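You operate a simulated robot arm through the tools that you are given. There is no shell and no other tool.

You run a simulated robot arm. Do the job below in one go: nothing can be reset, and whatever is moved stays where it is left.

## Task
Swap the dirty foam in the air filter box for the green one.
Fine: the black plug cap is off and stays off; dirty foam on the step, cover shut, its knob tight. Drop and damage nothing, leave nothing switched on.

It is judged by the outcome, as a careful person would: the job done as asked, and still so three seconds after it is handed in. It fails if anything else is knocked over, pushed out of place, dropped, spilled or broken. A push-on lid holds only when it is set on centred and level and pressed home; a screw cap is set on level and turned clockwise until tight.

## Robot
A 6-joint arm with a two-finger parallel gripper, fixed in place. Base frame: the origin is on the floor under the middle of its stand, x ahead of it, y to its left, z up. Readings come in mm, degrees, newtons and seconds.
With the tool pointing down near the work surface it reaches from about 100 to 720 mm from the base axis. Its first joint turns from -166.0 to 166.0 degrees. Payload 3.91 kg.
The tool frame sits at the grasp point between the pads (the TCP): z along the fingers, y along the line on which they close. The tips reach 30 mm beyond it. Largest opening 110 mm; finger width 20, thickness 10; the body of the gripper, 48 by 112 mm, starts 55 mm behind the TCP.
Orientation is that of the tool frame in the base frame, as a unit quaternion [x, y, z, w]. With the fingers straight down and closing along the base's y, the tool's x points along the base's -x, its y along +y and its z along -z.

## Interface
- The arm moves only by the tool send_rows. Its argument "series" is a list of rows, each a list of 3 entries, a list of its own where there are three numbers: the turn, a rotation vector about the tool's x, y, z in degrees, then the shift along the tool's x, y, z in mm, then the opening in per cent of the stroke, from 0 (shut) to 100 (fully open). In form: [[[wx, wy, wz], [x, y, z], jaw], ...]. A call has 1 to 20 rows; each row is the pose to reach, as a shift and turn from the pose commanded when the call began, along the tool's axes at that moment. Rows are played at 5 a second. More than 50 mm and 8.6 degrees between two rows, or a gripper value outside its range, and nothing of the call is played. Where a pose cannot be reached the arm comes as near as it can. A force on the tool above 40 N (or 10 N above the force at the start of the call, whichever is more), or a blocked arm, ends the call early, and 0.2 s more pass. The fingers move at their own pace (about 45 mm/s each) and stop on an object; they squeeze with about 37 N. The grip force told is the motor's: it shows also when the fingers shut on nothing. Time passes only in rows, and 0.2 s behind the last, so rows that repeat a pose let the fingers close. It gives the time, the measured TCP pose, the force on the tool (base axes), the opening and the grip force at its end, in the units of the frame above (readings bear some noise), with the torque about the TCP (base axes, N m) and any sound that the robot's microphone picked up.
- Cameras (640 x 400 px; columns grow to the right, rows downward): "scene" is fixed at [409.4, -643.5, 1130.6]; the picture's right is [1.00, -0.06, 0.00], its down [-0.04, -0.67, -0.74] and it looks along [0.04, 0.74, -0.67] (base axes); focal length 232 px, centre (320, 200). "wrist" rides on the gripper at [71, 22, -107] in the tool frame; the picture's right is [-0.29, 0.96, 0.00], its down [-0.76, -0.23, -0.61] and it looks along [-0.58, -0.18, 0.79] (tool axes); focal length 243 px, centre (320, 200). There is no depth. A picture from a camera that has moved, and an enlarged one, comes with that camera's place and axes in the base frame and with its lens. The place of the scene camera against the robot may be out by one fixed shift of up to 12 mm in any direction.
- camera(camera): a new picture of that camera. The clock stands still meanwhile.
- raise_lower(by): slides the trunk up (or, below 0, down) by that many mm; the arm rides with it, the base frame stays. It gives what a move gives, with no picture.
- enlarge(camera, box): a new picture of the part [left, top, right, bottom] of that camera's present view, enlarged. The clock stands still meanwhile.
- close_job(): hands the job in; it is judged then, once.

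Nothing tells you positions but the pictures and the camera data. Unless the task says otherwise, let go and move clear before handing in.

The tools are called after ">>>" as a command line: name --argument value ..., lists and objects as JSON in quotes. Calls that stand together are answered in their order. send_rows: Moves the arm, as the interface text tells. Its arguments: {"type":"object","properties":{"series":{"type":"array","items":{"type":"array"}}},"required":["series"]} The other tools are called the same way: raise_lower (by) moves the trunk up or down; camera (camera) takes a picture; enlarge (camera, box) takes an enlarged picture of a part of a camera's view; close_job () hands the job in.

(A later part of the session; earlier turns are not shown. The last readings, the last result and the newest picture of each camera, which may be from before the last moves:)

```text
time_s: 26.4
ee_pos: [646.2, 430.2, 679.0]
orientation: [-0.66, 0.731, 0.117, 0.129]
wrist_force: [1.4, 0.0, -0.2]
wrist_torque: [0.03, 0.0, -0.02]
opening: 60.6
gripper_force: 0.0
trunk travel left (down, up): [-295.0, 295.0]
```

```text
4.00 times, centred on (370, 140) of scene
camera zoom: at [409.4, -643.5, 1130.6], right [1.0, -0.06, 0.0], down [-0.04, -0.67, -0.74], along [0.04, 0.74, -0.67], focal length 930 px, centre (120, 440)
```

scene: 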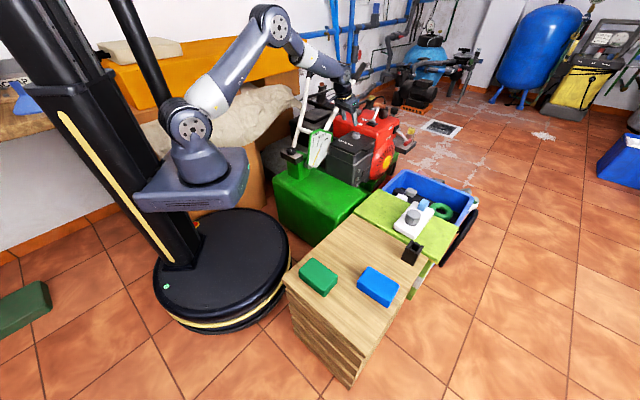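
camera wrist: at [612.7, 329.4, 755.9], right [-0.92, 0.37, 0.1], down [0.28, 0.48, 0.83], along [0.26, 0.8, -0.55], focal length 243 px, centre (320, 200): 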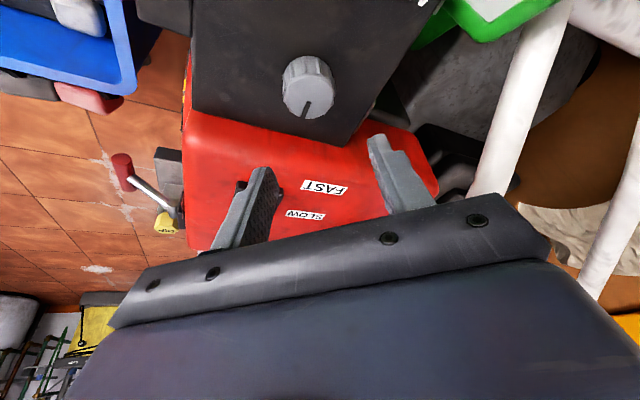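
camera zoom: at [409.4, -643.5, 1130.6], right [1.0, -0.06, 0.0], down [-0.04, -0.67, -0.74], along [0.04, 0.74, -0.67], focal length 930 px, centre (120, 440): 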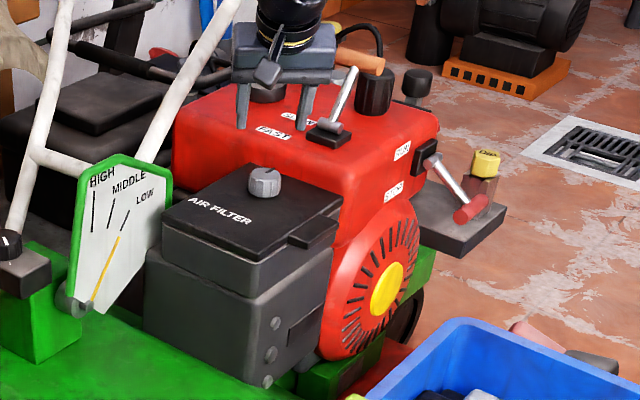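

The lid is free to open now. I'll move to the front (tab) side of the filter box, staying high, to view the tab and prepare to lift it from below.

>>> send_rows --series '[[[0, 0, 0], [22, -8.6, -10.6], 40], [[0, 0, 0], [44, -17.2, -21], 30], [[0, 0, 0], [66, -25.9, -32], 20], [[0, 0, 0], [87.6, -34.5, -42.5], 10], [[0, 0, 0], [87.6, -34.5, -42.5], 0]]'

>>> send_rows --series '[[[0, -5, 0], [0, 0, 0], 0], [[0, -10, 0], [0, 0, 0], 0], [[0, -15, 0], [0, 0, 0], 0], [[0, -20, 0], [0, 0, 0], 0], [[0, -20, 0], [0, 0, 0], 0]]'

>>> camera --camera "wrist"

>>> camera --camera "scene"

```text
time_s: 27.6
ee_pos: [668.6, 330.2, 690.3]
orientation: [-0.66, 0.731, 0.116, 0.129]
wrist_force: [0.3, 0.3, -0.1]
wrist_torque: [-0.01, 0.0, 0.0]
opening: 0.0
gripper_force: 22.6
trunk travel left (down, up): [-295.0, 295.0]
```

```text
time_s: 28.8
ee_pos: [671.0, 329.2, 688.9]
orientation: [-0.629, 0.698, 0.228, 0.254]
wrist_force: [0.2, 0.1, -0.4]
wrist_torque: [-0.01, -0.01, 0.0]
opening: 0.0
gripper_force: 36.8
trunk travel left (down, up): [-295.0, 295.0]
```

```text
taken
camera wrist: at [634.8, 209.5, 726.3], right [-0.93, 0.32, 0.19], down [0.25, 0.17, 0.95], along [0.27, 0.93, -0.23], focal length 243 px, centre (320, 200)
```

wrist: 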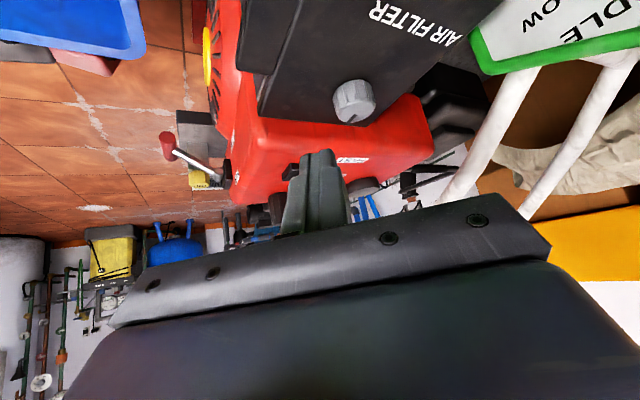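

```text
taken
```

scene: 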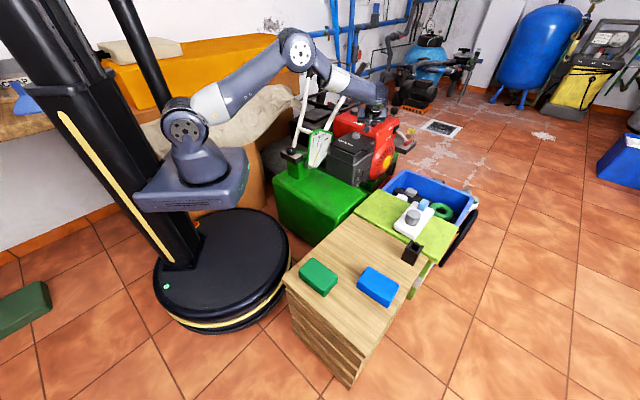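

>>> enlarge --camera "wrist" --box '[180, 0, 420, 150]'

```text
2.67 times, centred on (300, 75) of wrist
camera zoom: at [634.8, 209.5, 726.3], right [-0.93, 0.32, 0.19], down [0.25, 0.17, 0.95], along [0.27, 0.93, -0.23], focal length 647 px, centre (373, 533)
```

zoom: 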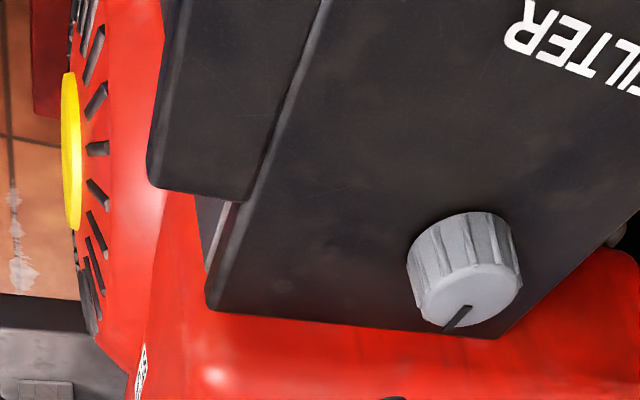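

>>> enlarge --camera "scene" --box '[325, 130, 385, 175]'

```text
8.89 times, centred on (355, 152) of scene
camera zoom: at [409.4, -643.5, 1130.6], right [1.0, -0.06, 0.0], down [-0.04, -0.67, -0.74], along [0.04, 0.74, -0.67], focal length 2066 px, centre (9, 622)
```

zoom: 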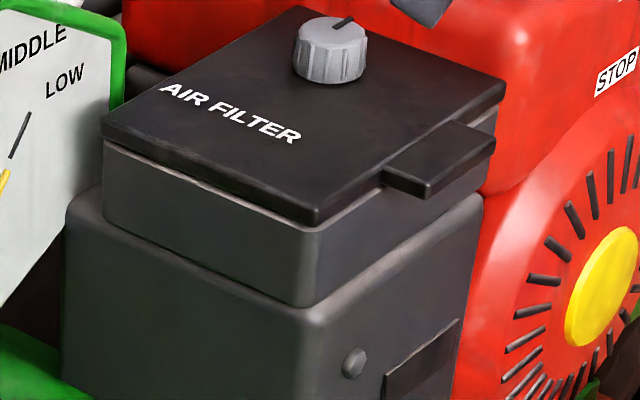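

Now I can see the lid is a flat slab about 14 mm thick with a tab about 30 mm deep projecting at the front. I'll bring the closed fingers to just in front of and below the tab (from outside), to wedge it upward.

>>> send_rows --series '[[[0, 0, 0], [9.3, -21.4, -7.8], 0], [[0, 0, 0], [18.6, -42.8, -15.6], 0], [[0, 0, 0], [27.9, -64.2, -23.4], 0], [[0, 0, 0], [47, -63.5, -0.8], 0], [[0, 0, 0], [66, -63, 21.8], 0], [[0, 0, 0], [85, -62.5, 44.5], 0], [[0, 0, 0], [85, -62.5, 44.5], 0]]'

>>> camera --camera "wrist"

>>> enlarge --camera "scene" --box '[325, 105, 415, 175]'

```text
time_s: 30.4
ee_pos: [729.0, 288.9, 601.7]
orientation: [-0.629, 0.698, 0.229, 0.254]
wrist_force: [-1.0, 0.9, 0.4]
wrist_torque: [0.01, 0.0, -0.02]
opening: 0.1
gripper_force: 36.8
trunk travel left (down, up): [-295.0, 295.0]
```

```text
taken
camera wrist: at [694.0, 167.6, 638.8], right [-0.93, 0.32, 0.19], down [0.25, 0.17, 0.95], along [0.27, 0.93, -0.23], focal length 243 px, centre (320, 200)
```

wrist: 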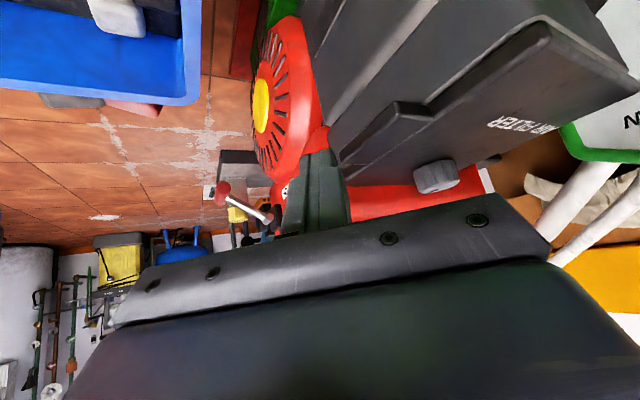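

```text
5.71 times, centred on (370, 140) of scene
camera zoom: at [409.4, -643.5, 1130.6], right [1.0, -0.06, 0.0], down [-0.04, -0.67, -0.74], along [0.04, 0.74, -0.67], focal length 1328 px, centre (34, 543)
```

zoom: 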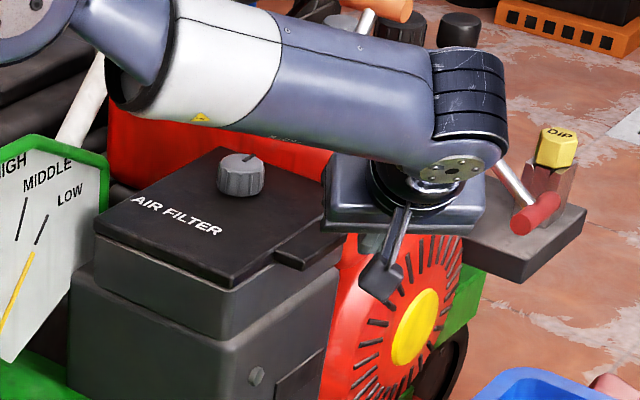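

>>> enlarge --camera "wrist" --box '[240, 60, 480, 220]'

```text
2.50 times, centred on (360, 140) of wrist
camera zoom: at [694.0, 167.6, 638.8], right [-0.93, 0.32, 0.19], down [0.25, 0.17, 0.95], along [0.27, 0.93, -0.23], focal length 606 px, centre (220, 350)
```

zoom: 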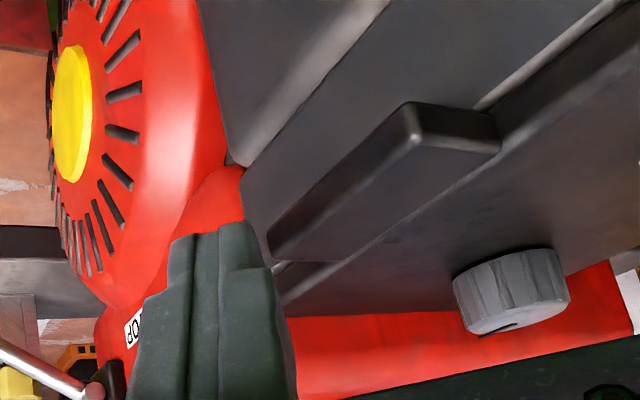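

The tab spans about 70 mm along its edge, outer edge at about 259 mm in my lid frame, underside at z ≈ 556. I'll lower the closed fingers in front of it and check again.

>>> send_rows --series '[[[0, 0, 0], [12.5, 0, 15], 0], [[0, 0, 0], [25.1, 0, 29.9], 0], [[0, 0, 0], [25.1, 0, 29.9], 0]]'

>>> enlarge --camera "wrist" --box '[240, 60, 480, 220]'

>>> enlarge --camera "scene" --box '[325, 105, 415, 175]'

```text
time_s: 31.2
ee_pos: [730.1, 289.0, 562.5]
orientation: [-0.629, 0.698, 0.228, 0.255]
wrist_force: [-0.7, 0.0, -0.2]
wrist_torque: [-0.02, -0.05, 0.0]
opening: 0.0
gripper_force: 37.0
trunk travel left (down, up): [-295.0, 295.0]
```

```text
2.50 times, centred on (360, 140) of wrist
camera zoom: at [694.5, 168.3, 599.3], right [-0.93, 0.32, 0.19], down [0.25, 0.17, 0.95], along [0.27, 0.93, -0.23], focal length 606 px, centre (220, 350)
```

zoom: 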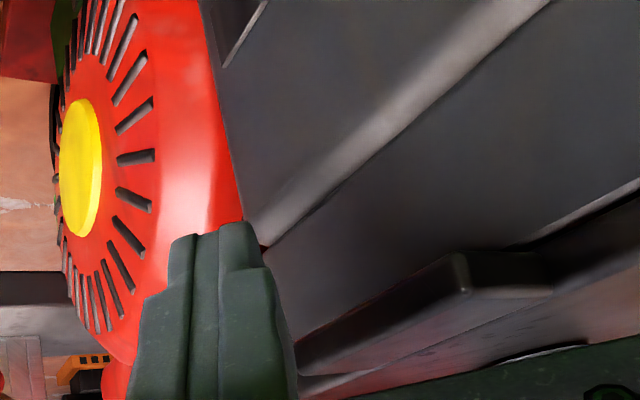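

```text
5.71 times, centred on (370, 140) of scene
camera zoom: at [409.4, -643.5, 1130.6], right [1.0, -0.06, 0.0], down [-0.04, -0.67, -0.74], along [0.04, 0.74, -0.67], focal length 1328 px, centre (34, 543)
```

zoom: 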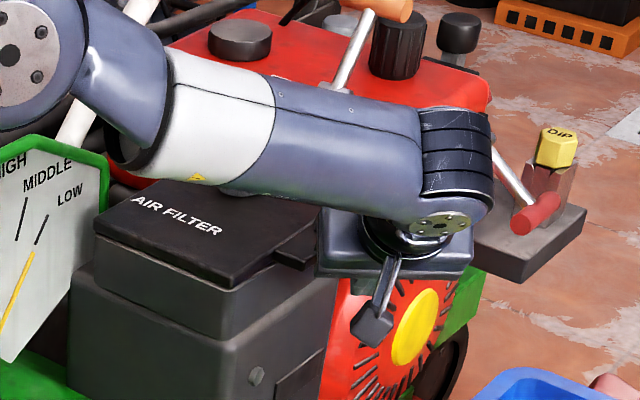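

The fingertip is now in front of and below the tab. I'll slide it inward under the tab and begin lifting the lid slightly.

>>> send_rows --series '[[[0, 0, 0], [-6.4, 10.3, 5.4], 0], [[0, 0, 0], [-12.2, 19.6, 10.3], 0], [[0, 0, 0], [-15.4, 21.7, 9.1], 0], [[0, 0, 0], [-22.7, 21.9, 0.8], 0], [[0, 0, 0], [-31.6, 23.4, -8], 0], [[0, 0, 0], [-31.6, 23.4, -8], 0]]'

>>> enlarge --camera "wrist" --box '[240, 60, 480, 220]'

>>> enlarge --camera "scene" --box '[325, 105, 415, 175]'

```text
time_s: 32.6
ee_pos: [709.0, 308.3, 589.2]
orientation: [-0.628, 0.699, 0.229, 0.254]
wrist_force: [6.0, -5.4, 0.2]
wrist_torque: [-0.04, -0.04, -0.11]
opening: 0.0
gripper_force: 37.1
trunk travel left (down, up): [-295.0, 295.0]
```

```text
2.50 times, centred on (360, 140) of wrist
camera zoom: at [673.3, 187.6, 625.7], right [-0.93, 0.32, 0.19], down [0.25, 0.17, 0.95], along [0.28, 0.93, -0.23], focal length 606 px, centre (220, 350)
```

zoom: 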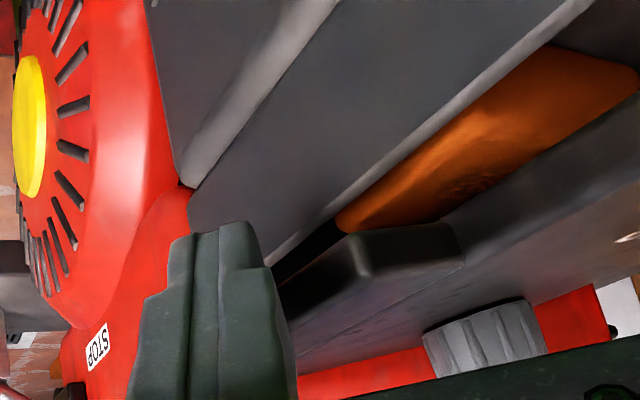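

```text
5.71 times, centred on (370, 140) of scene
camera zoom: at [409.4, -643.5, 1130.6], right [1.0, -0.06, 0.0], down [-0.04, -0.67, -0.74], along [0.04, 0.74, -0.67], focal length 1328 px, centre (34, 543)
```

zoom: 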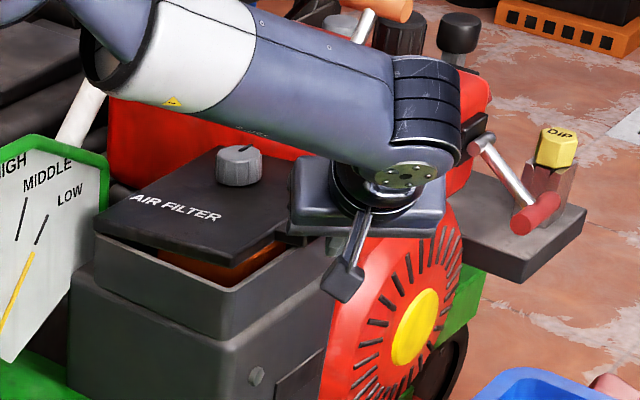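

The lid is rising and the dirty orange-brown foam is visible inside. I'll keep lifting along the lid's arc.

>>> send_rows --series '[[[0, 0, 0], [-7.5, 2.1, -6.3], 0], [[0, 0, 0], [-14.9, 4.2, -12.5], 0], [[0, 0, 0], [-22.7, 7.5, -17.6], 0], [[0, 0, 0], [-30.5, 10.8, -22.7], 0], [[0, 0, 0], [-39.6, 15.8, -27.2], 0], [[0, 0, 0], [-48.7, 20.8, -31.7], 0], [[0, 0, 0], [-57.8, 27.2, -34.5], 0], [[0, 0, 0], [-66.9, 33.6, -37.2], 0], [[0, 0, 0], [-74.8, 40.2, -38.3], 0], [[0, 0, 0], [-82.8, 46.9, -39.3], 0], [[0, 0, 0], [-82.8, 46.9, -39.3], 0]]'

>>> camera --camera "wrist"

>>> enlarge --camera "scene" --box '[310, 75, 430, 175]'

```text
time_s: 34.7
ee_pos: [672.1, 344.7, 675.2]
orientation: [-0.627, 0.698, 0.225, 0.261]
wrist_force: [4.5, -12.1, 9.9]
wrist_torque: [0.11, 0.14, 0.12]
opening: 0.0
gripper_force: 37.4
trunk travel left (down, up): [-295.0, 295.0]
stopped in row 10: the force on the tool passed its limit at 42 N (the readings are from after the stop); the commanded pose is now the measured one
```

```text
taken
camera wrist: at [635.1, 224.8, 710.5], right [-0.93, 0.33, 0.18], down [0.24, 0.16, 0.96], along [0.28, 0.93, -0.23], focal length 243 px, centre (320, 200)
```

wrist: 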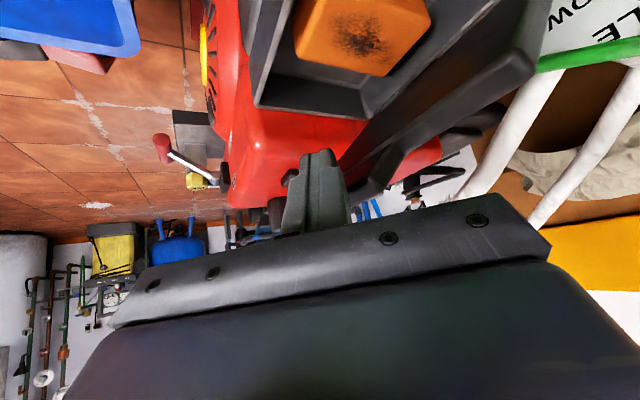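

```text
4.00 times, centred on (370, 125) of scene
camera zoom: at [409.4, -643.5, 1130.6], right [1.0, -0.06, 0.0], down [-0.04, -0.67, -0.74], along [0.04, 0.74, -0.67], focal length 930 px, centre (120, 500)
```

zoom: 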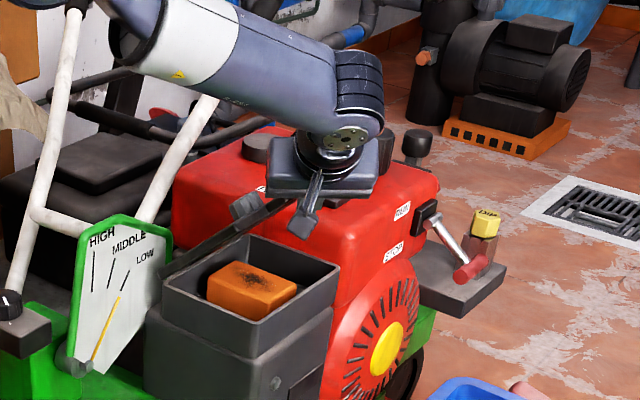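

>>> enlarge --camera "wrist" --box '[230, 0, 550, 240]'

>>> enlarge --camera "scene" --box '[335, 100, 395, 150]'

```text
1.67 times, centred on (390, 120) of wrist
camera zoom: at [635.1, 224.8, 710.5], right [-0.93, 0.33, 0.18], down [0.24, 0.16, 0.96], along [0.28, 0.93, -0.23], focal length 404 px, centre (203, 333)
```

zoom: 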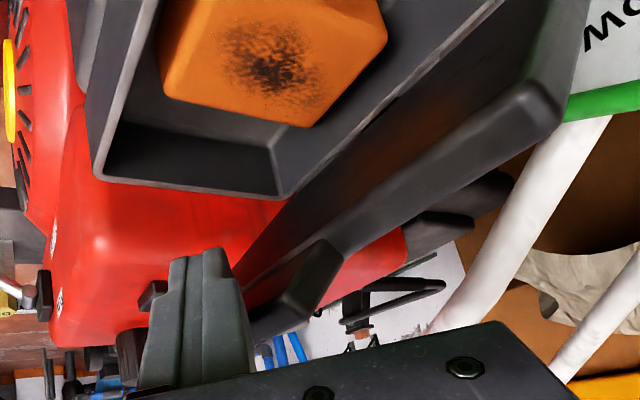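

```text
8.00 times, centred on (365, 125) of scene
camera zoom: at [409.4, -643.5, 1130.6], right [1.0, -0.06, 0.0], down [-0.04, -0.67, -0.74], along [0.04, 0.74, -0.67], focal length 1859 px, centre (-40, 800)
```

zoom: 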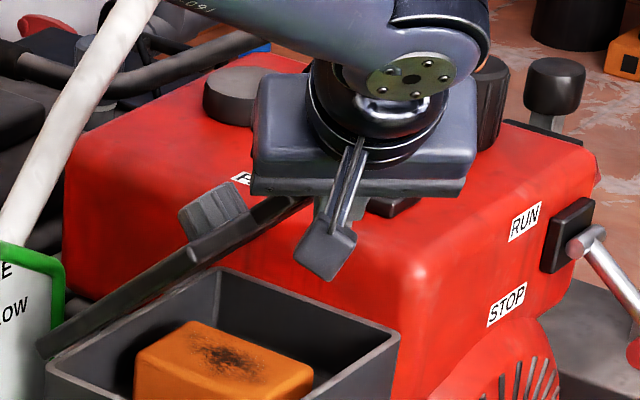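

The lid is at roughly 42° and my path let the tab slide the wrong way along the finger, which built up friction. I'll continue along the arc with the finger easing upward relative to the tab, so it doesn't jam.

>>> send_rows --series '[[[0, 0, 0], [-2.6, 0, -3.1], 0], [[0, 0, 0], [-8.5, 4.5, -4.2], 0], [[0, 0, 0], [-14.5, 10.2, -5], 0], [[0, 0, 0], [-22.4, 15.4, -7.4], 0], [[0, 0, 0], [-30.2, 20.7, -9.8], 0], [[0, 0, 0], [-37.7, 26.4, -11.6], 0], [[0, 0, 0], [-45.3, 32.2, -13.3], 0], [[0, 0, 0], [-45.3, 32.2, -13.3], 0]]'

>>> camera --camera "wrist"

>>> enlarge --camera "scene" --box '[310, 75, 430, 175]'

```text
time_s: 36.5
ee_pos: [639.0, 375.3, 709.7]
orientation: [-0.628, 0.698, 0.227, 0.257]
wrist_force: [-0.8, -1.1, 0.5]
wrist_torque: [0.0, 0.0, -0.03]
opening: 0.0
gripper_force: 36.8
trunk travel left (down, up): [-295.0, 295.0]
```

```text
taken
camera wrist: at [603.1, 255.1, 746.7], right [-0.93, 0.32, 0.18], down [0.24, 0.16, 0.96], along [0.28, 0.93, -0.23], focal length 243 px, centre (320, 200)
```

wrist: 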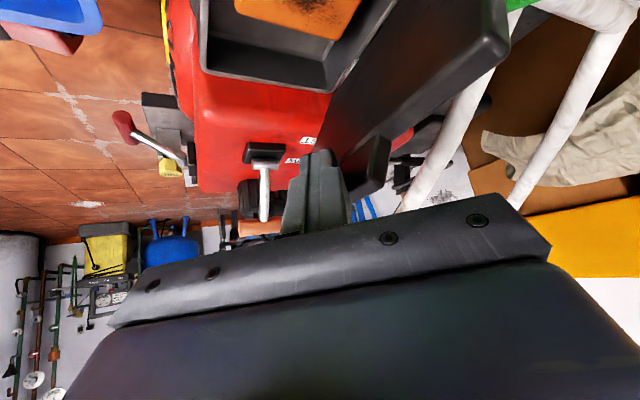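

```text
4.00 times, centred on (370, 125) of scene
camera zoom: at [409.4, -643.5, 1130.6], right [1.0, -0.06, 0.0], down [-0.04, -0.67, -0.74], along [0.04, 0.74, -0.67], focal length 930 px, centre (120, 500)
```

zoom: 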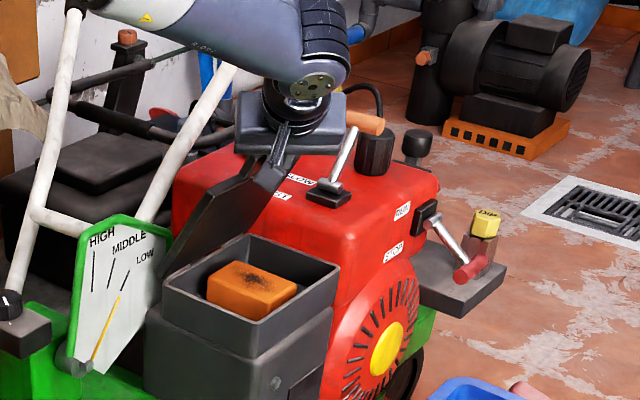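

The lid is at about 60° with no jamming. I'll push it on past vertical.

>>> send_rows --series '[[[0, 0, 0], [-7.3, 6.1, -1], 0], [[0, 0, 0], [-14.6, 12.2, -1.9], 0], [[0, 0, 0], [-22, 21.5, 1.2], 0], [[0, 0, 0], [-29.2, 30.8, 4.3], 0], [[0, 0, 0], [-36.2, 41.6, 9.7], 0], [[0, 0, 0], [-43.1, 52.4, 15.1], 0], [[0, 0, 0], [-43.1, 52.4, 15.1], 0]]'

>>> camera --camera "wrist"

>>> enlarge --camera "scene" --box '[310, 75, 430, 175]'

```text
time_s: 38.1
ee_pos: [593.2, 423.0, 728.4]
orientation: [-0.628, 0.699, 0.226, 0.258]
wrist_force: [0.6, 0.4, 0.0]
wrist_torque: [0.0, 0.01, -0.01]
opening: 0.2
gripper_force: 37.1
trunk travel left (down, up): [-295.0, 295.0]
```

```text
taken
camera wrist: at [556.5, 304.5, 764.0], right [-0.93, 0.32, 0.18], down [0.24, 0.16, 0.96], along [0.28, 0.93, -0.23], focal length 243 px, centre (320, 200)
```

wrist: 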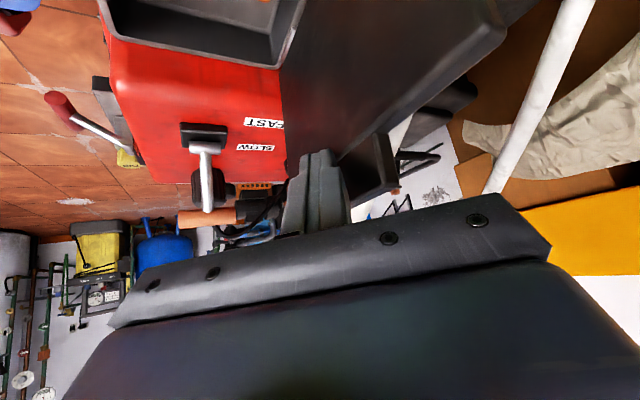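

```text
4.00 times, centred on (370, 125) of scene
camera zoom: at [409.4, -643.5, 1130.6], right [1.0, -0.06, 0.0], down [-0.04, -0.67, -0.74], along [0.04, 0.74, -0.67], focal length 930 px, centre (120, 500)
```

zoom: 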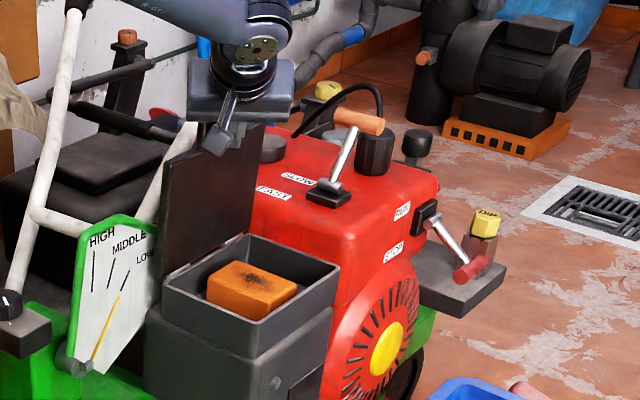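

>>> send_rows --series '[[[0, 0, 0], [-3.3, 6.9, 4.7], 0], [[0, 0, 0], [-6.6, 13.8, 9.4], 0], [[0, 0, 0], [-10, 20.6, 14.1], 0], [[0, 0, 0], [-12, 25.5, 18], 0], [[0, 0, 0], [-14.2, 30.5, 21.7], 0], [[0, 0, 0], [-14.2, 30.5, 21.7], 0]]'

>>> enlarge --camera "scene" --box '[310, 75, 430, 175]'

>>> camera --camera "wrist"

```text
time_s: 39.5
ee_pos: [565.2, 451.1, 720.6]
orientation: [-0.628, 0.699, 0.226, 0.258]
wrist_force: [0.6, -0.2, 0.5]
wrist_torque: [-0.02, 0.04, -0.02]
opening: 0.3
gripper_force: 36.9
trunk travel left (down, up): [-295.0, 295.0]
```

```text
4.00 times, centred on (370, 125) of scene
camera zoom: at [409.4, -643.5, 1130.6], right [1.0, -0.06, 0.0], down [-0.04, -0.67, -0.74], along [0.04, 0.74, -0.67], focal length 930 px, centre (120, 500)
```

zoom: 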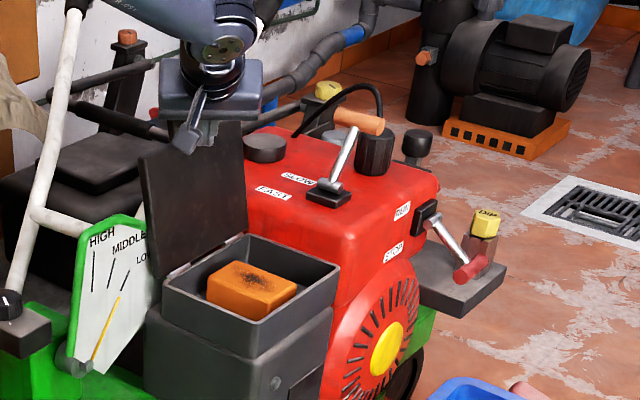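

```text
taken
camera wrist: at [528.7, 331.4, 756.6], right [-0.93, 0.32, 0.18], down [0.24, 0.16, 0.96], along [0.28, 0.93, -0.23], focal length 243 px, centre (320, 200)
```

wrist: 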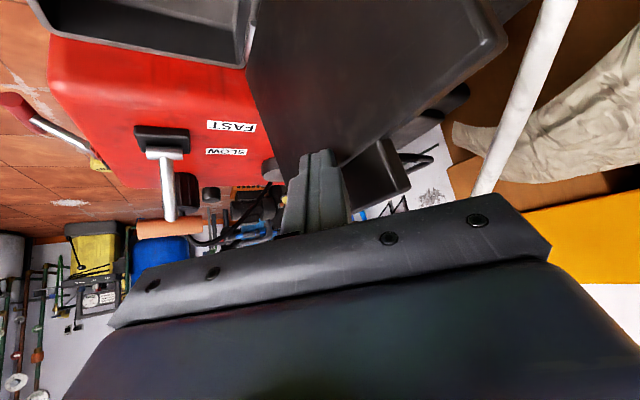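

The lid looks past vertical. I'll back off slowly and confirm it stays open.

>>> send_rows --series '[[[0, 0, 0], [1.6, -7.8, -7.9], 0], [[0, 0, 0], [3.2, -15.5, -15.8], 0], [[0, 0, 0], [6.5, -31, -31.6], 0], [[0, 0, 0], [9.7, -46.5, -47.4], 0], [[0, 0, 0], [9.7, -46.5, -47.4], 0], [[0, 0, 0], [9.7, -46.5, -47.4], 0], [[0, 0, 0], [9.7, -46.5, -47.4], 0]]'

>>> enlarge --camera "scene" --box '[310, 75, 430, 175]'

>>> camera --camera "wrist"

```text
time_s: 41.1
ee_pos: [608.3, 410.1, 751.1]
orientation: [-0.628, 0.698, 0.227, 0.258]
wrist_force: [0.1, 0.3, -0.4]
wrist_torque: [0.01, -0.01, 0.02]
opening: 0.0
gripper_force: 36.6
trunk travel left (down, up): [-295.0, 295.0]
```

```text
4.00 times, centred on (370, 125) of scene
camera zoom: at [409.4, -643.5, 1130.6], right [1.0, -0.06, 0.0], down [-0.04, -0.67, -0.74], along [0.04, 0.74, -0.67], focal length 930 px, centre (120, 500)
```

zoom: 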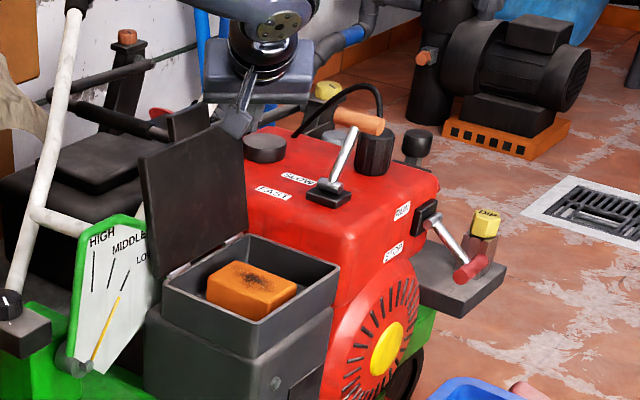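

```text
taken
camera wrist: at [571.3, 289.6, 787.9], right [-0.93, 0.32, 0.18], down [0.24, 0.16, 0.96], along [0.28, 0.93, -0.23], focal length 243 px, centre (320, 200)
```

wrist: 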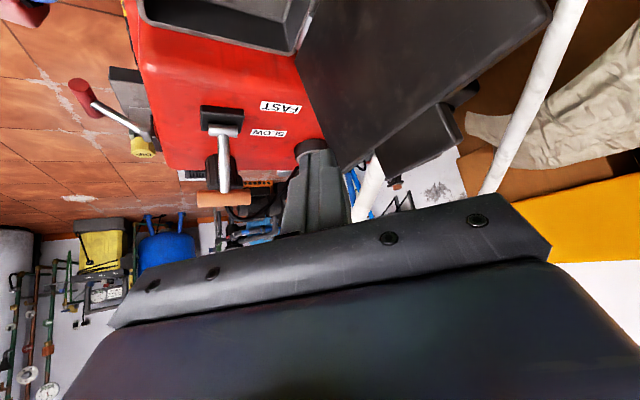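

The lid stays open on its own. Next I'll straighten the tool to vertical and turn it so the fingers close along the box's long direction, with the camera on the front side, to look at the dirty foam.

>>> send_rows --series '[[[0, 7, 0], [5, 3, -3], 20], [[0, 14, 0], [10, 6, -6], 40], [[0, 21, 0], [15, 10, -9], 60], [[0, 28, 0], [20, 14, -12], 80], [[0, 35, 0], [24, 18, -15], 90], [[0, 40, 0], [26, 20, -17], 90], [[0, 40, 0], [26, 20, -17], 90]]'

>>> send_rows --series '[[[0, 0, -8], [0, 0, 0], 90], [[0, 0, -16], [0, 0, 0], 90], [[0, 0, -24], [0, 0, 0], 90], [[0, 0, -32], [0, 0, 0], 90], [[0, 0, -40], [0, 0, 0], 90], [[0, 0, -46], [0, 0, 0], 90], [[0, 0, -51], [0, 0, 0], 90], [[0, 0, -51], [0, 0, 0], 90]]'

>>> camera --camera "wrist"

>>> camera --camera "scene"

```text
time_s: 42.7
ee_pos: [583.9, 381.0, 746.9]
orientation: [-0.668, 0.744, -0.002, 0.004]
wrist_force: [0.4, 1.1, 0.8]
wrist_torque: [0.03, 0.01, 0.03]
opening: 99.1
gripper_force: 0.1
trunk travel left (down, up): [-295.0, 295.0]
```

```text
time_s: 44.5
ee_pos: [584.8, 381.9, 745.9]
orientation: [0.923, -0.384, 0.004, -0.003]
wrist_force: [-0.3, 0.4, -0.1]
wrist_torque: [-0.05, 0.0, 0.03]
opening: 99.0
gripper_force: 0.0
trunk travel left (down, up): [-295.0, 295.0]
```

```text
taken
camera wrist: at [617.2, 315.3, 854.0], right [-0.88, -0.47, -0.01], down [-0.38, 0.7, 0.61], along [-0.28, 0.54, -0.8], focal length 243 px, centre (320, 200)
```

wrist: 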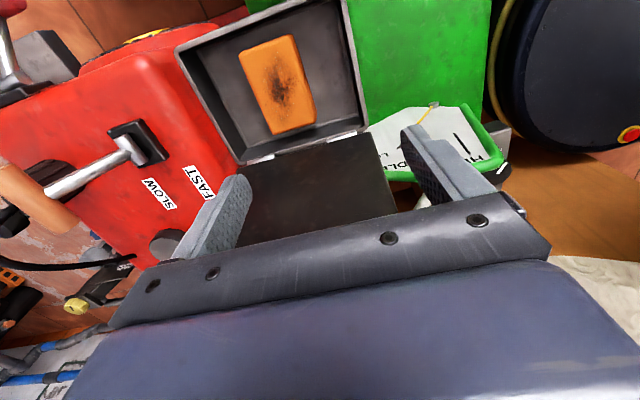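

```text
taken
```

scene: 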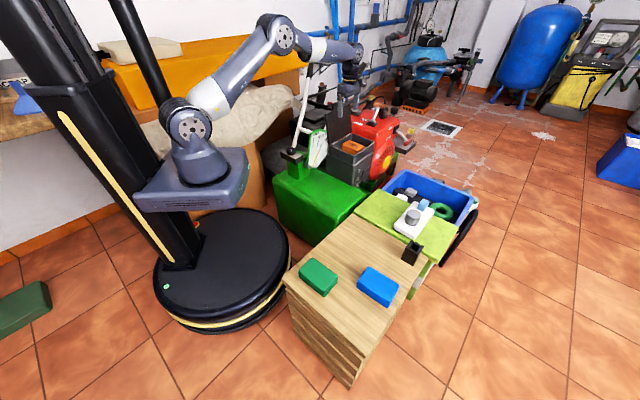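

>>> enlarge --camera "wrist" --box '[170, 0, 410, 180]'

>>> enlarge --camera "scene" --box '[320, 90, 400, 170]'

```text
2.22 times, centred on (290, 90) of wrist
camera zoom: at [617.2, 315.3, 854.0], right [-0.88, -0.47, -0.01], down [-0.38, 0.7, 0.61], along [-0.28, 0.54, -0.8], focal length 539 px, centre (387, 444)
```

zoom: 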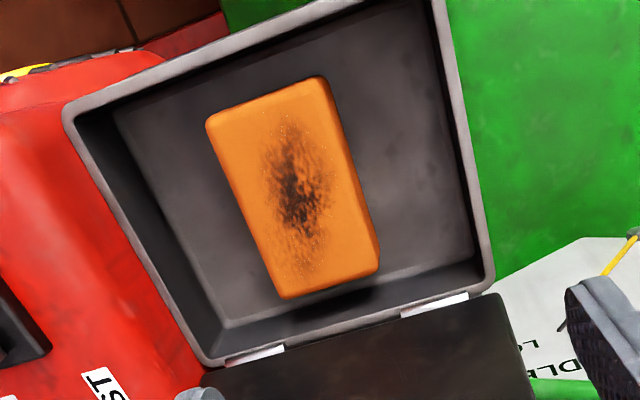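

```text
5.00 times, centred on (360, 130) of scene
camera zoom: at [409.4, -643.5, 1130.6], right [1.0, -0.06, 0.0], down [-0.04, -0.67, -0.74], along [0.04, 0.74, -0.67], focal length 1162 px, centre (120, 550)
```

zoom: 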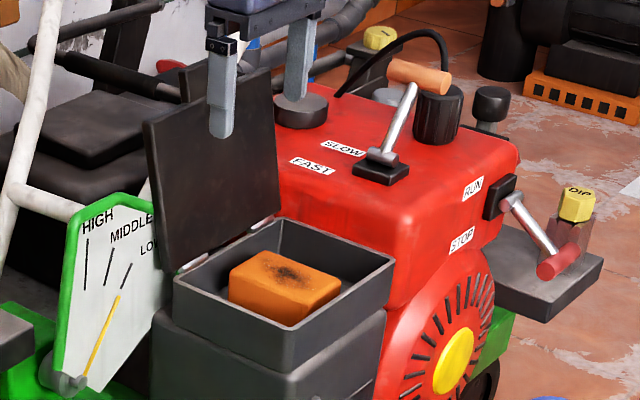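

The dirty foam (about 58×93×38 mm) sits centred in the box at about (624.5, 398), top near z = 556, floor at about 518, with ample gaps for the fingers. I'll lower the trunk 100 mm to gain reach, then centre above it.

>>> raise_lower --by -100

>>> camera --camera "wrist"

>>> camera --camera "scene"

```text
time_s: 45.9
ee_pos: [584.5, 381.7, 645.2]
orientation: [0.923, -0.385, 0.004, -0.003]
wrist_force: [-0.8, 0.9, 0.7]
wrist_torque: [0.0, 0.01, 0.02]
opening: 99.3
gripper_force: 0.0
trunk travel left (down, up): [-195.0, 395.0]
```

```text
taken
camera wrist: at [617.2, 315.3, 754.1], right [-0.88, -0.47, -0.01], down [-0.38, 0.7, 0.61], along [-0.28, 0.54, -0.8], focal length 243 px, centre (320, 200)
```

wrist: 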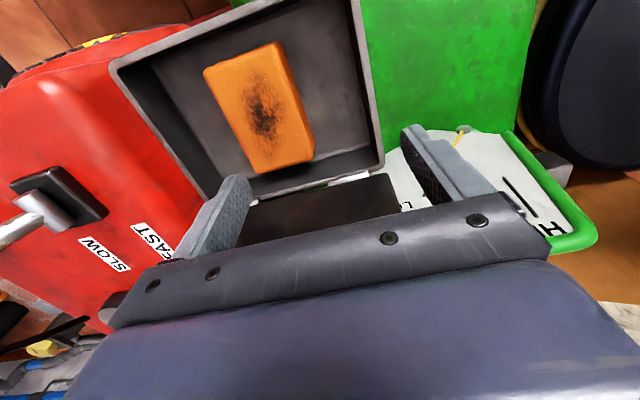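

```text
taken
```

scene: 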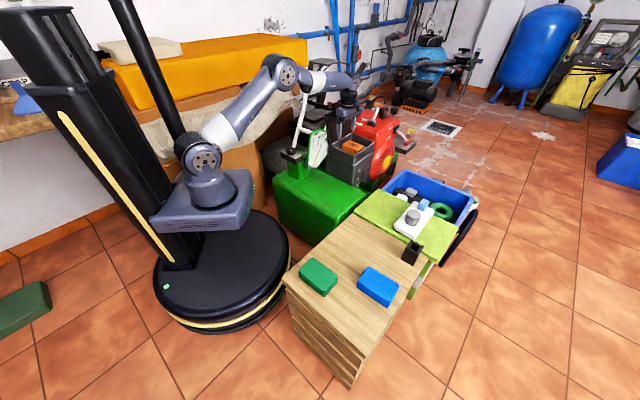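

>>> send_rows --series '[[[0, 0, 0], [6, -13, 0], 80], [[0, 0, 0], [12, -26, 0], 78], [[0, 0, 0], [18.1, -39.1, 0], 78], [[0, 0, 0], [18.1, -39.1, 15], 78], [[0, 0, 0], [18.1, -39.1, 30], 78], [[0, 0, 0], [18.1, -39.1, 30], 78]]'

>>> camera --camera "wrist"

>>> enlarge --camera "scene" --box '[320, 90, 400, 170]'

```text
time_s: 47.3
ee_pos: [625.3, 395.6, 615.3]
orientation: [0.923, -0.386, 0.004, -0.002]
wrist_force: [-0.8, -0.2, -0.5]
wrist_torque: [0.01, -0.01, 0.0]
opening: 85.8
gripper_force: 0.0
trunk travel left (down, up): [-195.0, 395.0]
```

```text
taken
camera wrist: at [658.6, 329.9, 723.8], right [-0.88, -0.47, -0.01], down [-0.38, 0.7, 0.61], along [-0.28, 0.54, -0.8], focal length 243 px, centre (320, 200)
```

wrist: 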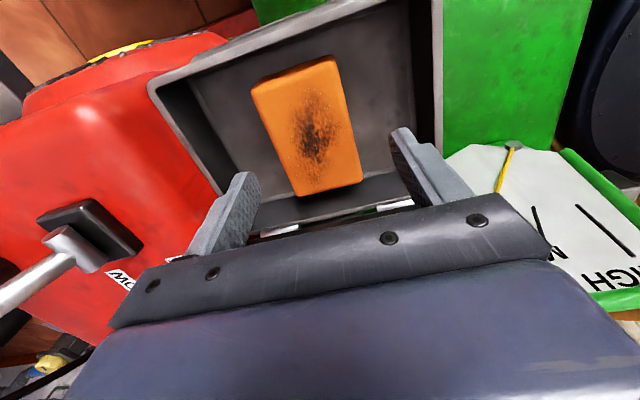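

```text
5.00 times, centred on (360, 130) of scene
camera zoom: at [409.4, -643.5, 1130.6], right [1.0, -0.06, 0.0], down [-0.04, -0.67, -0.74], along [0.04, 0.74, -0.67], focal length 1162 px, centre (120, 550)
```

zoom: 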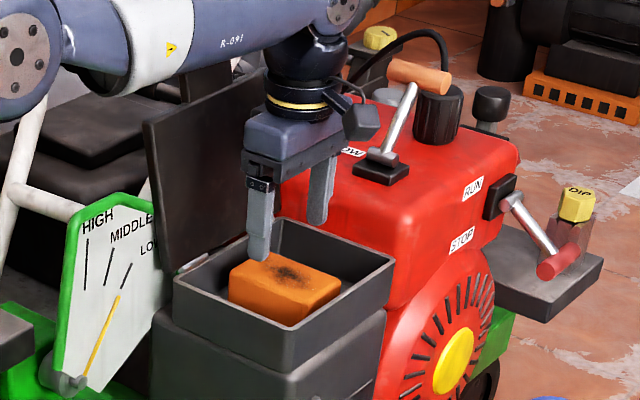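

Centred over the foam within about 3 mm. I'll descend astride it and close gently.

>>> send_rows --series '[[[0, 0, 0], [0, -2.5, 15], 78], [[0, 0, 0], [0, -2.5, 30], 78], [[0, 0, 0], [0, -2.5, 45], 78], [[0, 0, 0], [0, -2.5, 57], 78], [[0, 0, 0], [0, -2.5, 57], 78]]'

>>> enlarge --camera "wrist" --box '[140, 0, 460, 240]'

>>> enlarge --camera "scene" --box '[320, 90, 400, 170]'

```text
time_s: 48.5
ee_pos: [627.9, 396.4, 560.0]
orientation: [0.923, -0.385, 0.004, -0.003]
wrist_force: [-0.4, 0.9, -0.7]
wrist_torque: [0.05, 0.0, 0.01]
opening: 85.9
gripper_force: 0.0
trunk travel left (down, up): [-195.0, 395.0]
```

```text
1.67 times, centred on (300, 120) of wrist
camera zoom: at [661.0, 331.5, 667.4], right [-0.88, -0.47, -0.01], down [-0.38, 0.7, 0.61], along [-0.28, 0.54, -0.8], focal length 404 px, centre (353, 333)
```

zoom: 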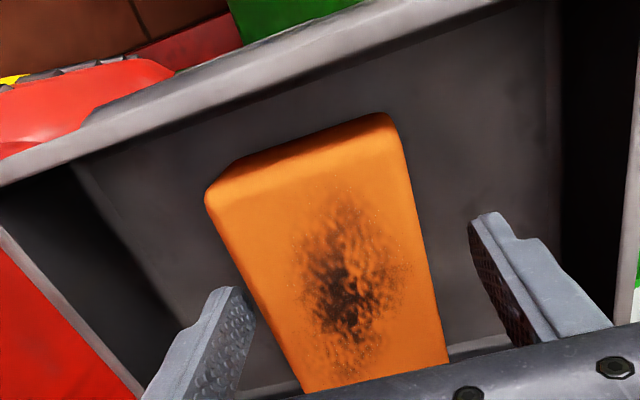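

```text
5.00 times, centred on (360, 130) of scene
camera zoom: at [409.4, -643.5, 1130.6], right [1.0, -0.06, 0.0], down [-0.04, -0.67, -0.74], along [0.04, 0.74, -0.67], focal length 1162 px, centre (120, 550)
```

zoom: 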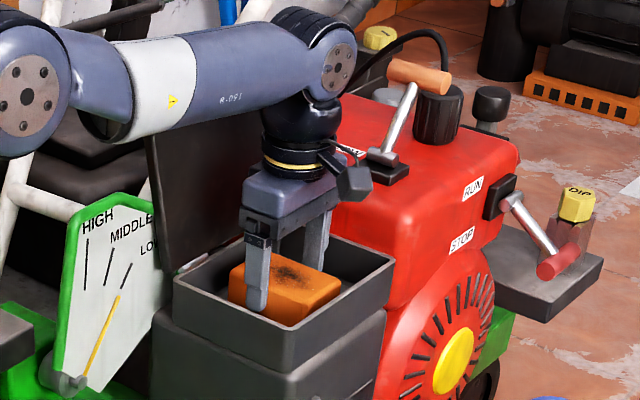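

>>> send_rows --series '[[[0, 0, 0], [0, 0, 2], 70], [[0, 0, 0], [0, 0, 2], 60], [[0, 0, 0], [0, 0, 2], 50], [[0, 0, 0], [0, 0, 2], 45], [[0, 0, 0], [0, 0, 2], 45]]'

>>> enlarge --camera "wrist" --box '[140, 0, 460, 240]'

```text
time_s: 49.7
ee_pos: [627.7, 397.9, 556.6]
orientation: [0.923, -0.385, 0.004, -0.003]
wrist_force: [-0.4, -0.3, -0.3]
wrist_torque: [-0.01, 0.0, -0.02]
opening: 62.5
gripper_force: 37.2
trunk travel left (down, up): [-195.0, 395.0]
```

```text
1.67 times, centred on (300, 120) of wrist
camera zoom: at [661.0, 331.8, 665.1], right [-0.88, -0.47, -0.01], down [-0.38, 0.7, 0.61], along [-0.28, 0.54, -0.8], focal length 404 px, centre (353, 333)
```

zoom: 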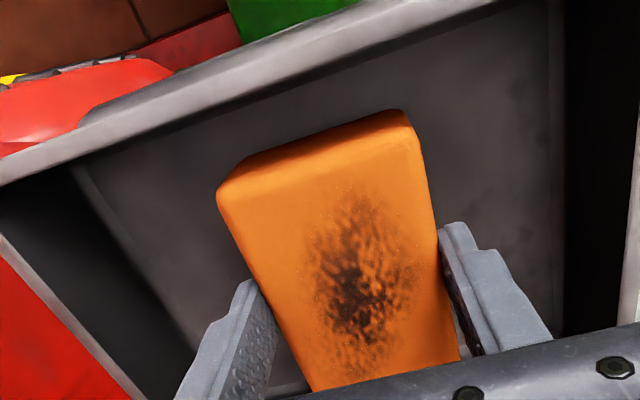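

Foam gripped (62.5 mm wide). I'll lift it straight up out of the box.

>>> send_rows --series '[[[0, 0, 0], [0, 0, -10], 45], [[0, 0, 0], [0, 0, -25], 45], [[0, 0, 0], [0, 0, -45], 45], [[0, 0, 0], [0, 0, -65], 45], [[0, 0, 0], [0, 0, -85], 45], [[0, 0, 0], [0, 0, -105], 45], [[0, 0, 0], [0, 0, -105], 45]]'

>>> camera --camera "wrist"

>>> camera --camera "scene"

```text
time_s: 51.3
ee_pos: [626.0, 396.7, 662.1]
orientation: [0.923, -0.385, 0.004, -0.001]
wrist_force: [-0.7, -0.4, -0.1]
wrist_torque: [0.0, -0.01, 0.0]
opening: 62.5
gripper_force: 37.2
trunk travel left (down, up): [-195.0, 395.0]
```

```text
taken
camera wrist: at [658.8, 331.0, 771.0], right [-0.88, -0.47, -0.01], down [-0.38, 0.7, 0.61], along [-0.28, 0.54, -0.8], focal length 243 px, centre (320, 200)
```

wrist: 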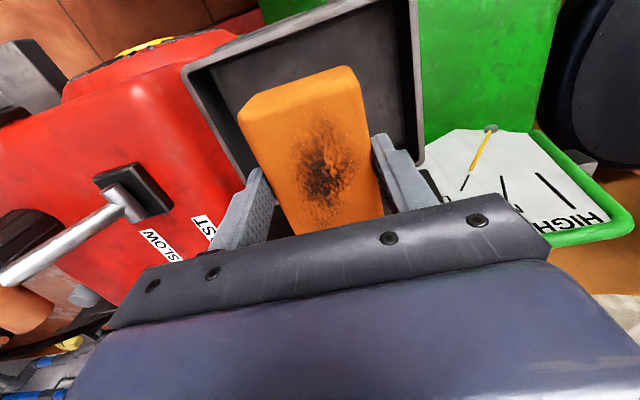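

```text
taken
```

scene: 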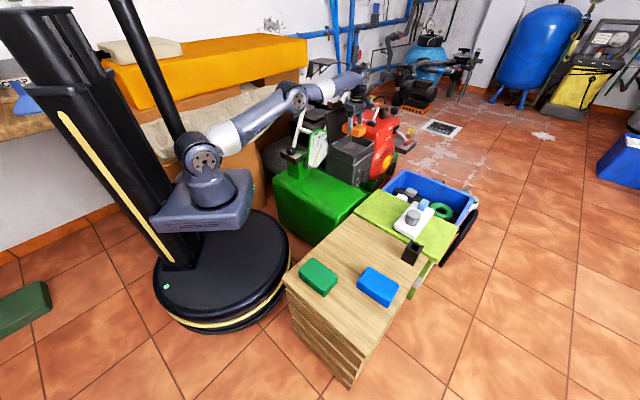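

The foam is out cleanly. I'll carry it at a safe height to the free area of the wooden step, around (540, -140).

>>> send_rows --series '[[[0, 0, 0], [0, 0, -20], 45], [[0, 0, 0], [0, 0, -40], 45], [[0, 0, 3], [14.9, 37.4, -40], 45], [[0, 0, 6], [28.4, 74.9, -40], 45], [[0, 0, 9], [42.6, 113.1, -40], 45], [[0, 0, 12], [57.5, 150.5, -40], 45], [[0, 0, 15], [84.4, 177.3, -40], 45], [[0, 0, 18], [110.6, 203.4, -40], 45], [[0, 0, 21], [137.5, 230.3, -40], 45], [[0, 0, 24], [163.7, 256.4, -40], 45], [[0, 0, 27], [189.2, 284.6, -40], 45], [[0, 0, 30], [213.3, 312.9, -40], 45], [[0, 0, 33], [238.8, 341.2, -40], 45], [[0, 0, 36], [262.8, 369.4, -40], 45], [[0, 0, 39], [286.9, 399, -40], 45], [[0, 0, 42], [308.9, 426.6, -40], 45], [[0, 0, 45], [319.5, 440, -40], 45], [[0, 0, 45], [319.5, 440, -40], 45]]'

>>> camera --camera "wrist"

>>> camera --camera "scene"

```text
time_s: 55.1
ee_pos: [538.6, -139.6, 699.8]
orientation: [-0.705, 0.709, -0.001, 0.005]
wrist_force: [-1.1, 0.1, -0.5]
wrist_torque: [-0.01, 0.03, -0.01]
opening: 62.6
gripper_force: 37.2
out of reach, approached as far as the arm can: row 1, 2
trunk travel left (down, up): [-195.0, 395.0]
```

```text
taken
camera wrist: at [515.5, -211.0, 807.1], right [-0.96, 0.3, -0.01], down [0.23, 0.76, 0.61], along [0.19, 0.58, -0.79], focal length 243 px, centre (320, 200)
```

wrist: 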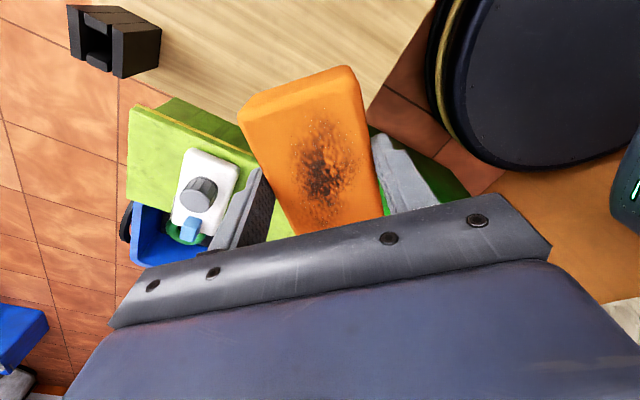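

```text
taken
```

scene: 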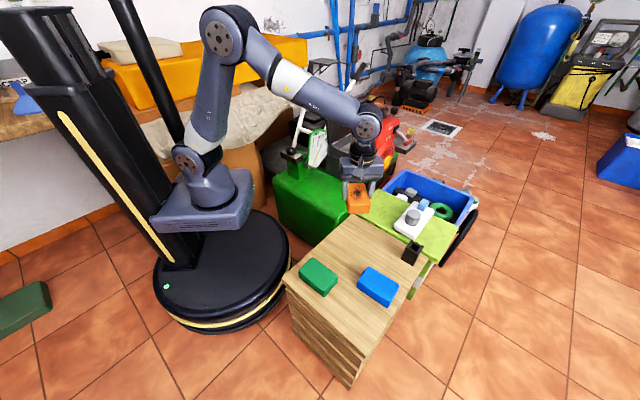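

The foam hangs over the step's corner area; I'll shift a bit further onto the step at (552, -190) and descend partway, then look.

>>> send_rows --series '[[[0, 0, 0], [25, -6.5, 0], 45], [[0, 0, 0], [50, -13, 0], 45], [[0, 0, 0], [50, -13, 25], 45], [[0, 0, 0], [50, -13, 50], 45], [[0, 0, 0], [50, -13, 75], 45], [[0, 0, 0], [50, -13, 100], 45], [[0, 0, 0], [50, -13, 115], 45], [[0, 0, 0], [50, -13, 115], 45]]'

>>> camera --camera "wrist"

>>> enlarge --camera "scene" --box '[280, 170, 440, 310]'

```text
time_s: 56.9
ee_pos: [553.0, -187.5, 585.7]
orientation: [-0.705, 0.709, -0.002, 0.003]
wrist_force: [0.3, 0.9, -0.7]
wrist_torque: [-0.01, 0.01, -0.02]
opening: 62.6
gripper_force: 36.9
trunk travel left (down, up): [-195.0, 395.0]
```

```text
taken
camera wrist: at [528.9, -259.3, 693.7], right [-0.96, 0.29, -0.01], down [0.23, 0.76, 0.61], along [0.19, 0.58, -0.79], focal length 243 px, centre (320, 200)
```

wrist: 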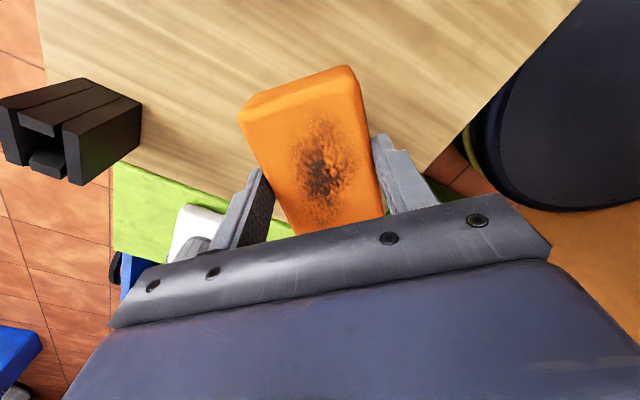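

```text
2.86 times, centred on (360, 240) of scene
camera zoom: at [409.4, -643.5, 1130.6], right [1.0, -0.06, 0.0], down [-0.04, -0.67, -0.74], along [0.04, 0.74, -0.67], focal length 664 px, centre (206, 86)
```

zoom: 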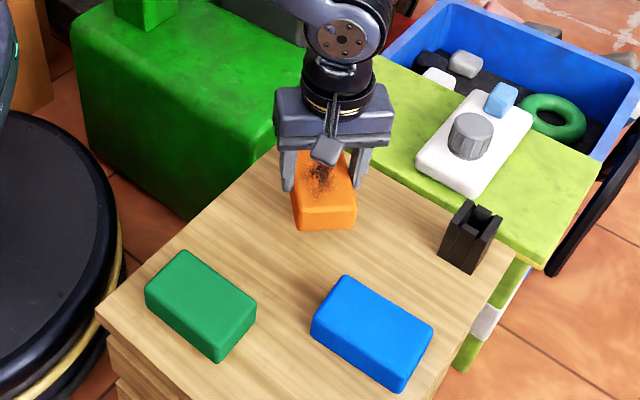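

The step top is consistently at z ≈ 514, and the foam will land about 45 mm inside the edges. I'll lower it gently, in small steps near contact.

>>> send_rows --series '[[[0, 0, 0], [0, 0, 10], 45], [[0, 0, 0], [0, 0, 18], 45], [[0, 0, 0], [0, 0, 24], 45], [[0, 0, 0], [0, 0, 28], 45], [[0, 0, 0], [0, 0, 28], 45]]'

>>> send_rows --series '[[[0, 0, 0], [0, 0, 1], 45], [[0, 0, 0], [0, 0, 2], 45], [[0, 0, 0], [0, 0, 2], 45]]'

>>> send_rows --series '[[[0, 0, 0], [0, 0, 1], 45], [[0, 0, 0], [0, 0, 2], 45], [[0, 0, 0], [0, 0, 2], 45]]'

>>> enlarge --camera "scene" --box '[330, 190, 390, 240]'

```text
time_s: 58.1
ee_pos: [552.3, -188.5, 558.8]
orientation: [-0.705, 0.709, -0.002, 0.004]
wrist_force: [0.1, 0.8, -0.1]
wrist_torque: [-0.02, 0.01, -0.01]
opening: 62.7
gripper_force: 37.0
trunk travel left (down, up): [-195.0, 395.0]
```

```text
time_s: 58.9
ee_pos: [553.1, -189.2, 556.0]
orientation: [-0.705, 0.709, -0.003, 0.004]
wrist_force: [-0.1, 0.8, 0.3]
wrist_torque: [-0.01, -0.02, 0.0]
opening: 62.5
gripper_force: 37.2
trunk travel left (down, up): [-195.0, 395.0]
```

```text
time_s: 59.7
ee_pos: [552.9, -188.7, 553.5]
orientation: [-0.706, 0.709, -0.002, 0.004]
wrist_force: [0.4, -0.8, 0.1]
wrist_torque: [-0.01, -0.01, -0.01]
opening: 62.4
gripper_force: 36.9
trunk travel left (down, up): [-195.0, 395.0]
```

```text
8.00 times, centred on (360, 215) of scene
camera zoom: at [409.4, -643.5, 1130.6], right [1.0, -0.06, 0.0], down [-0.04, -0.67, -0.74], along [0.04, 0.74, -0.67], focal length 1859 px, centre (0, 80)
```

zoom: 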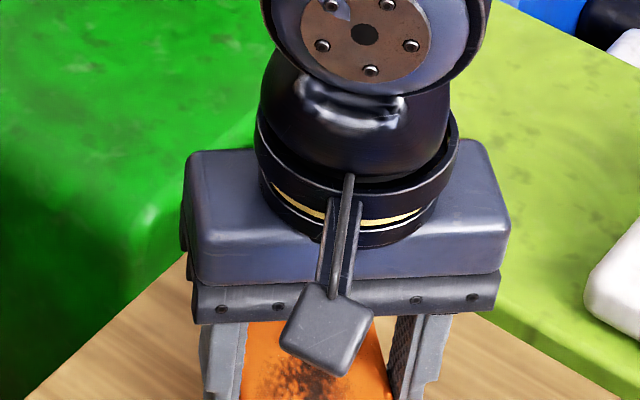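

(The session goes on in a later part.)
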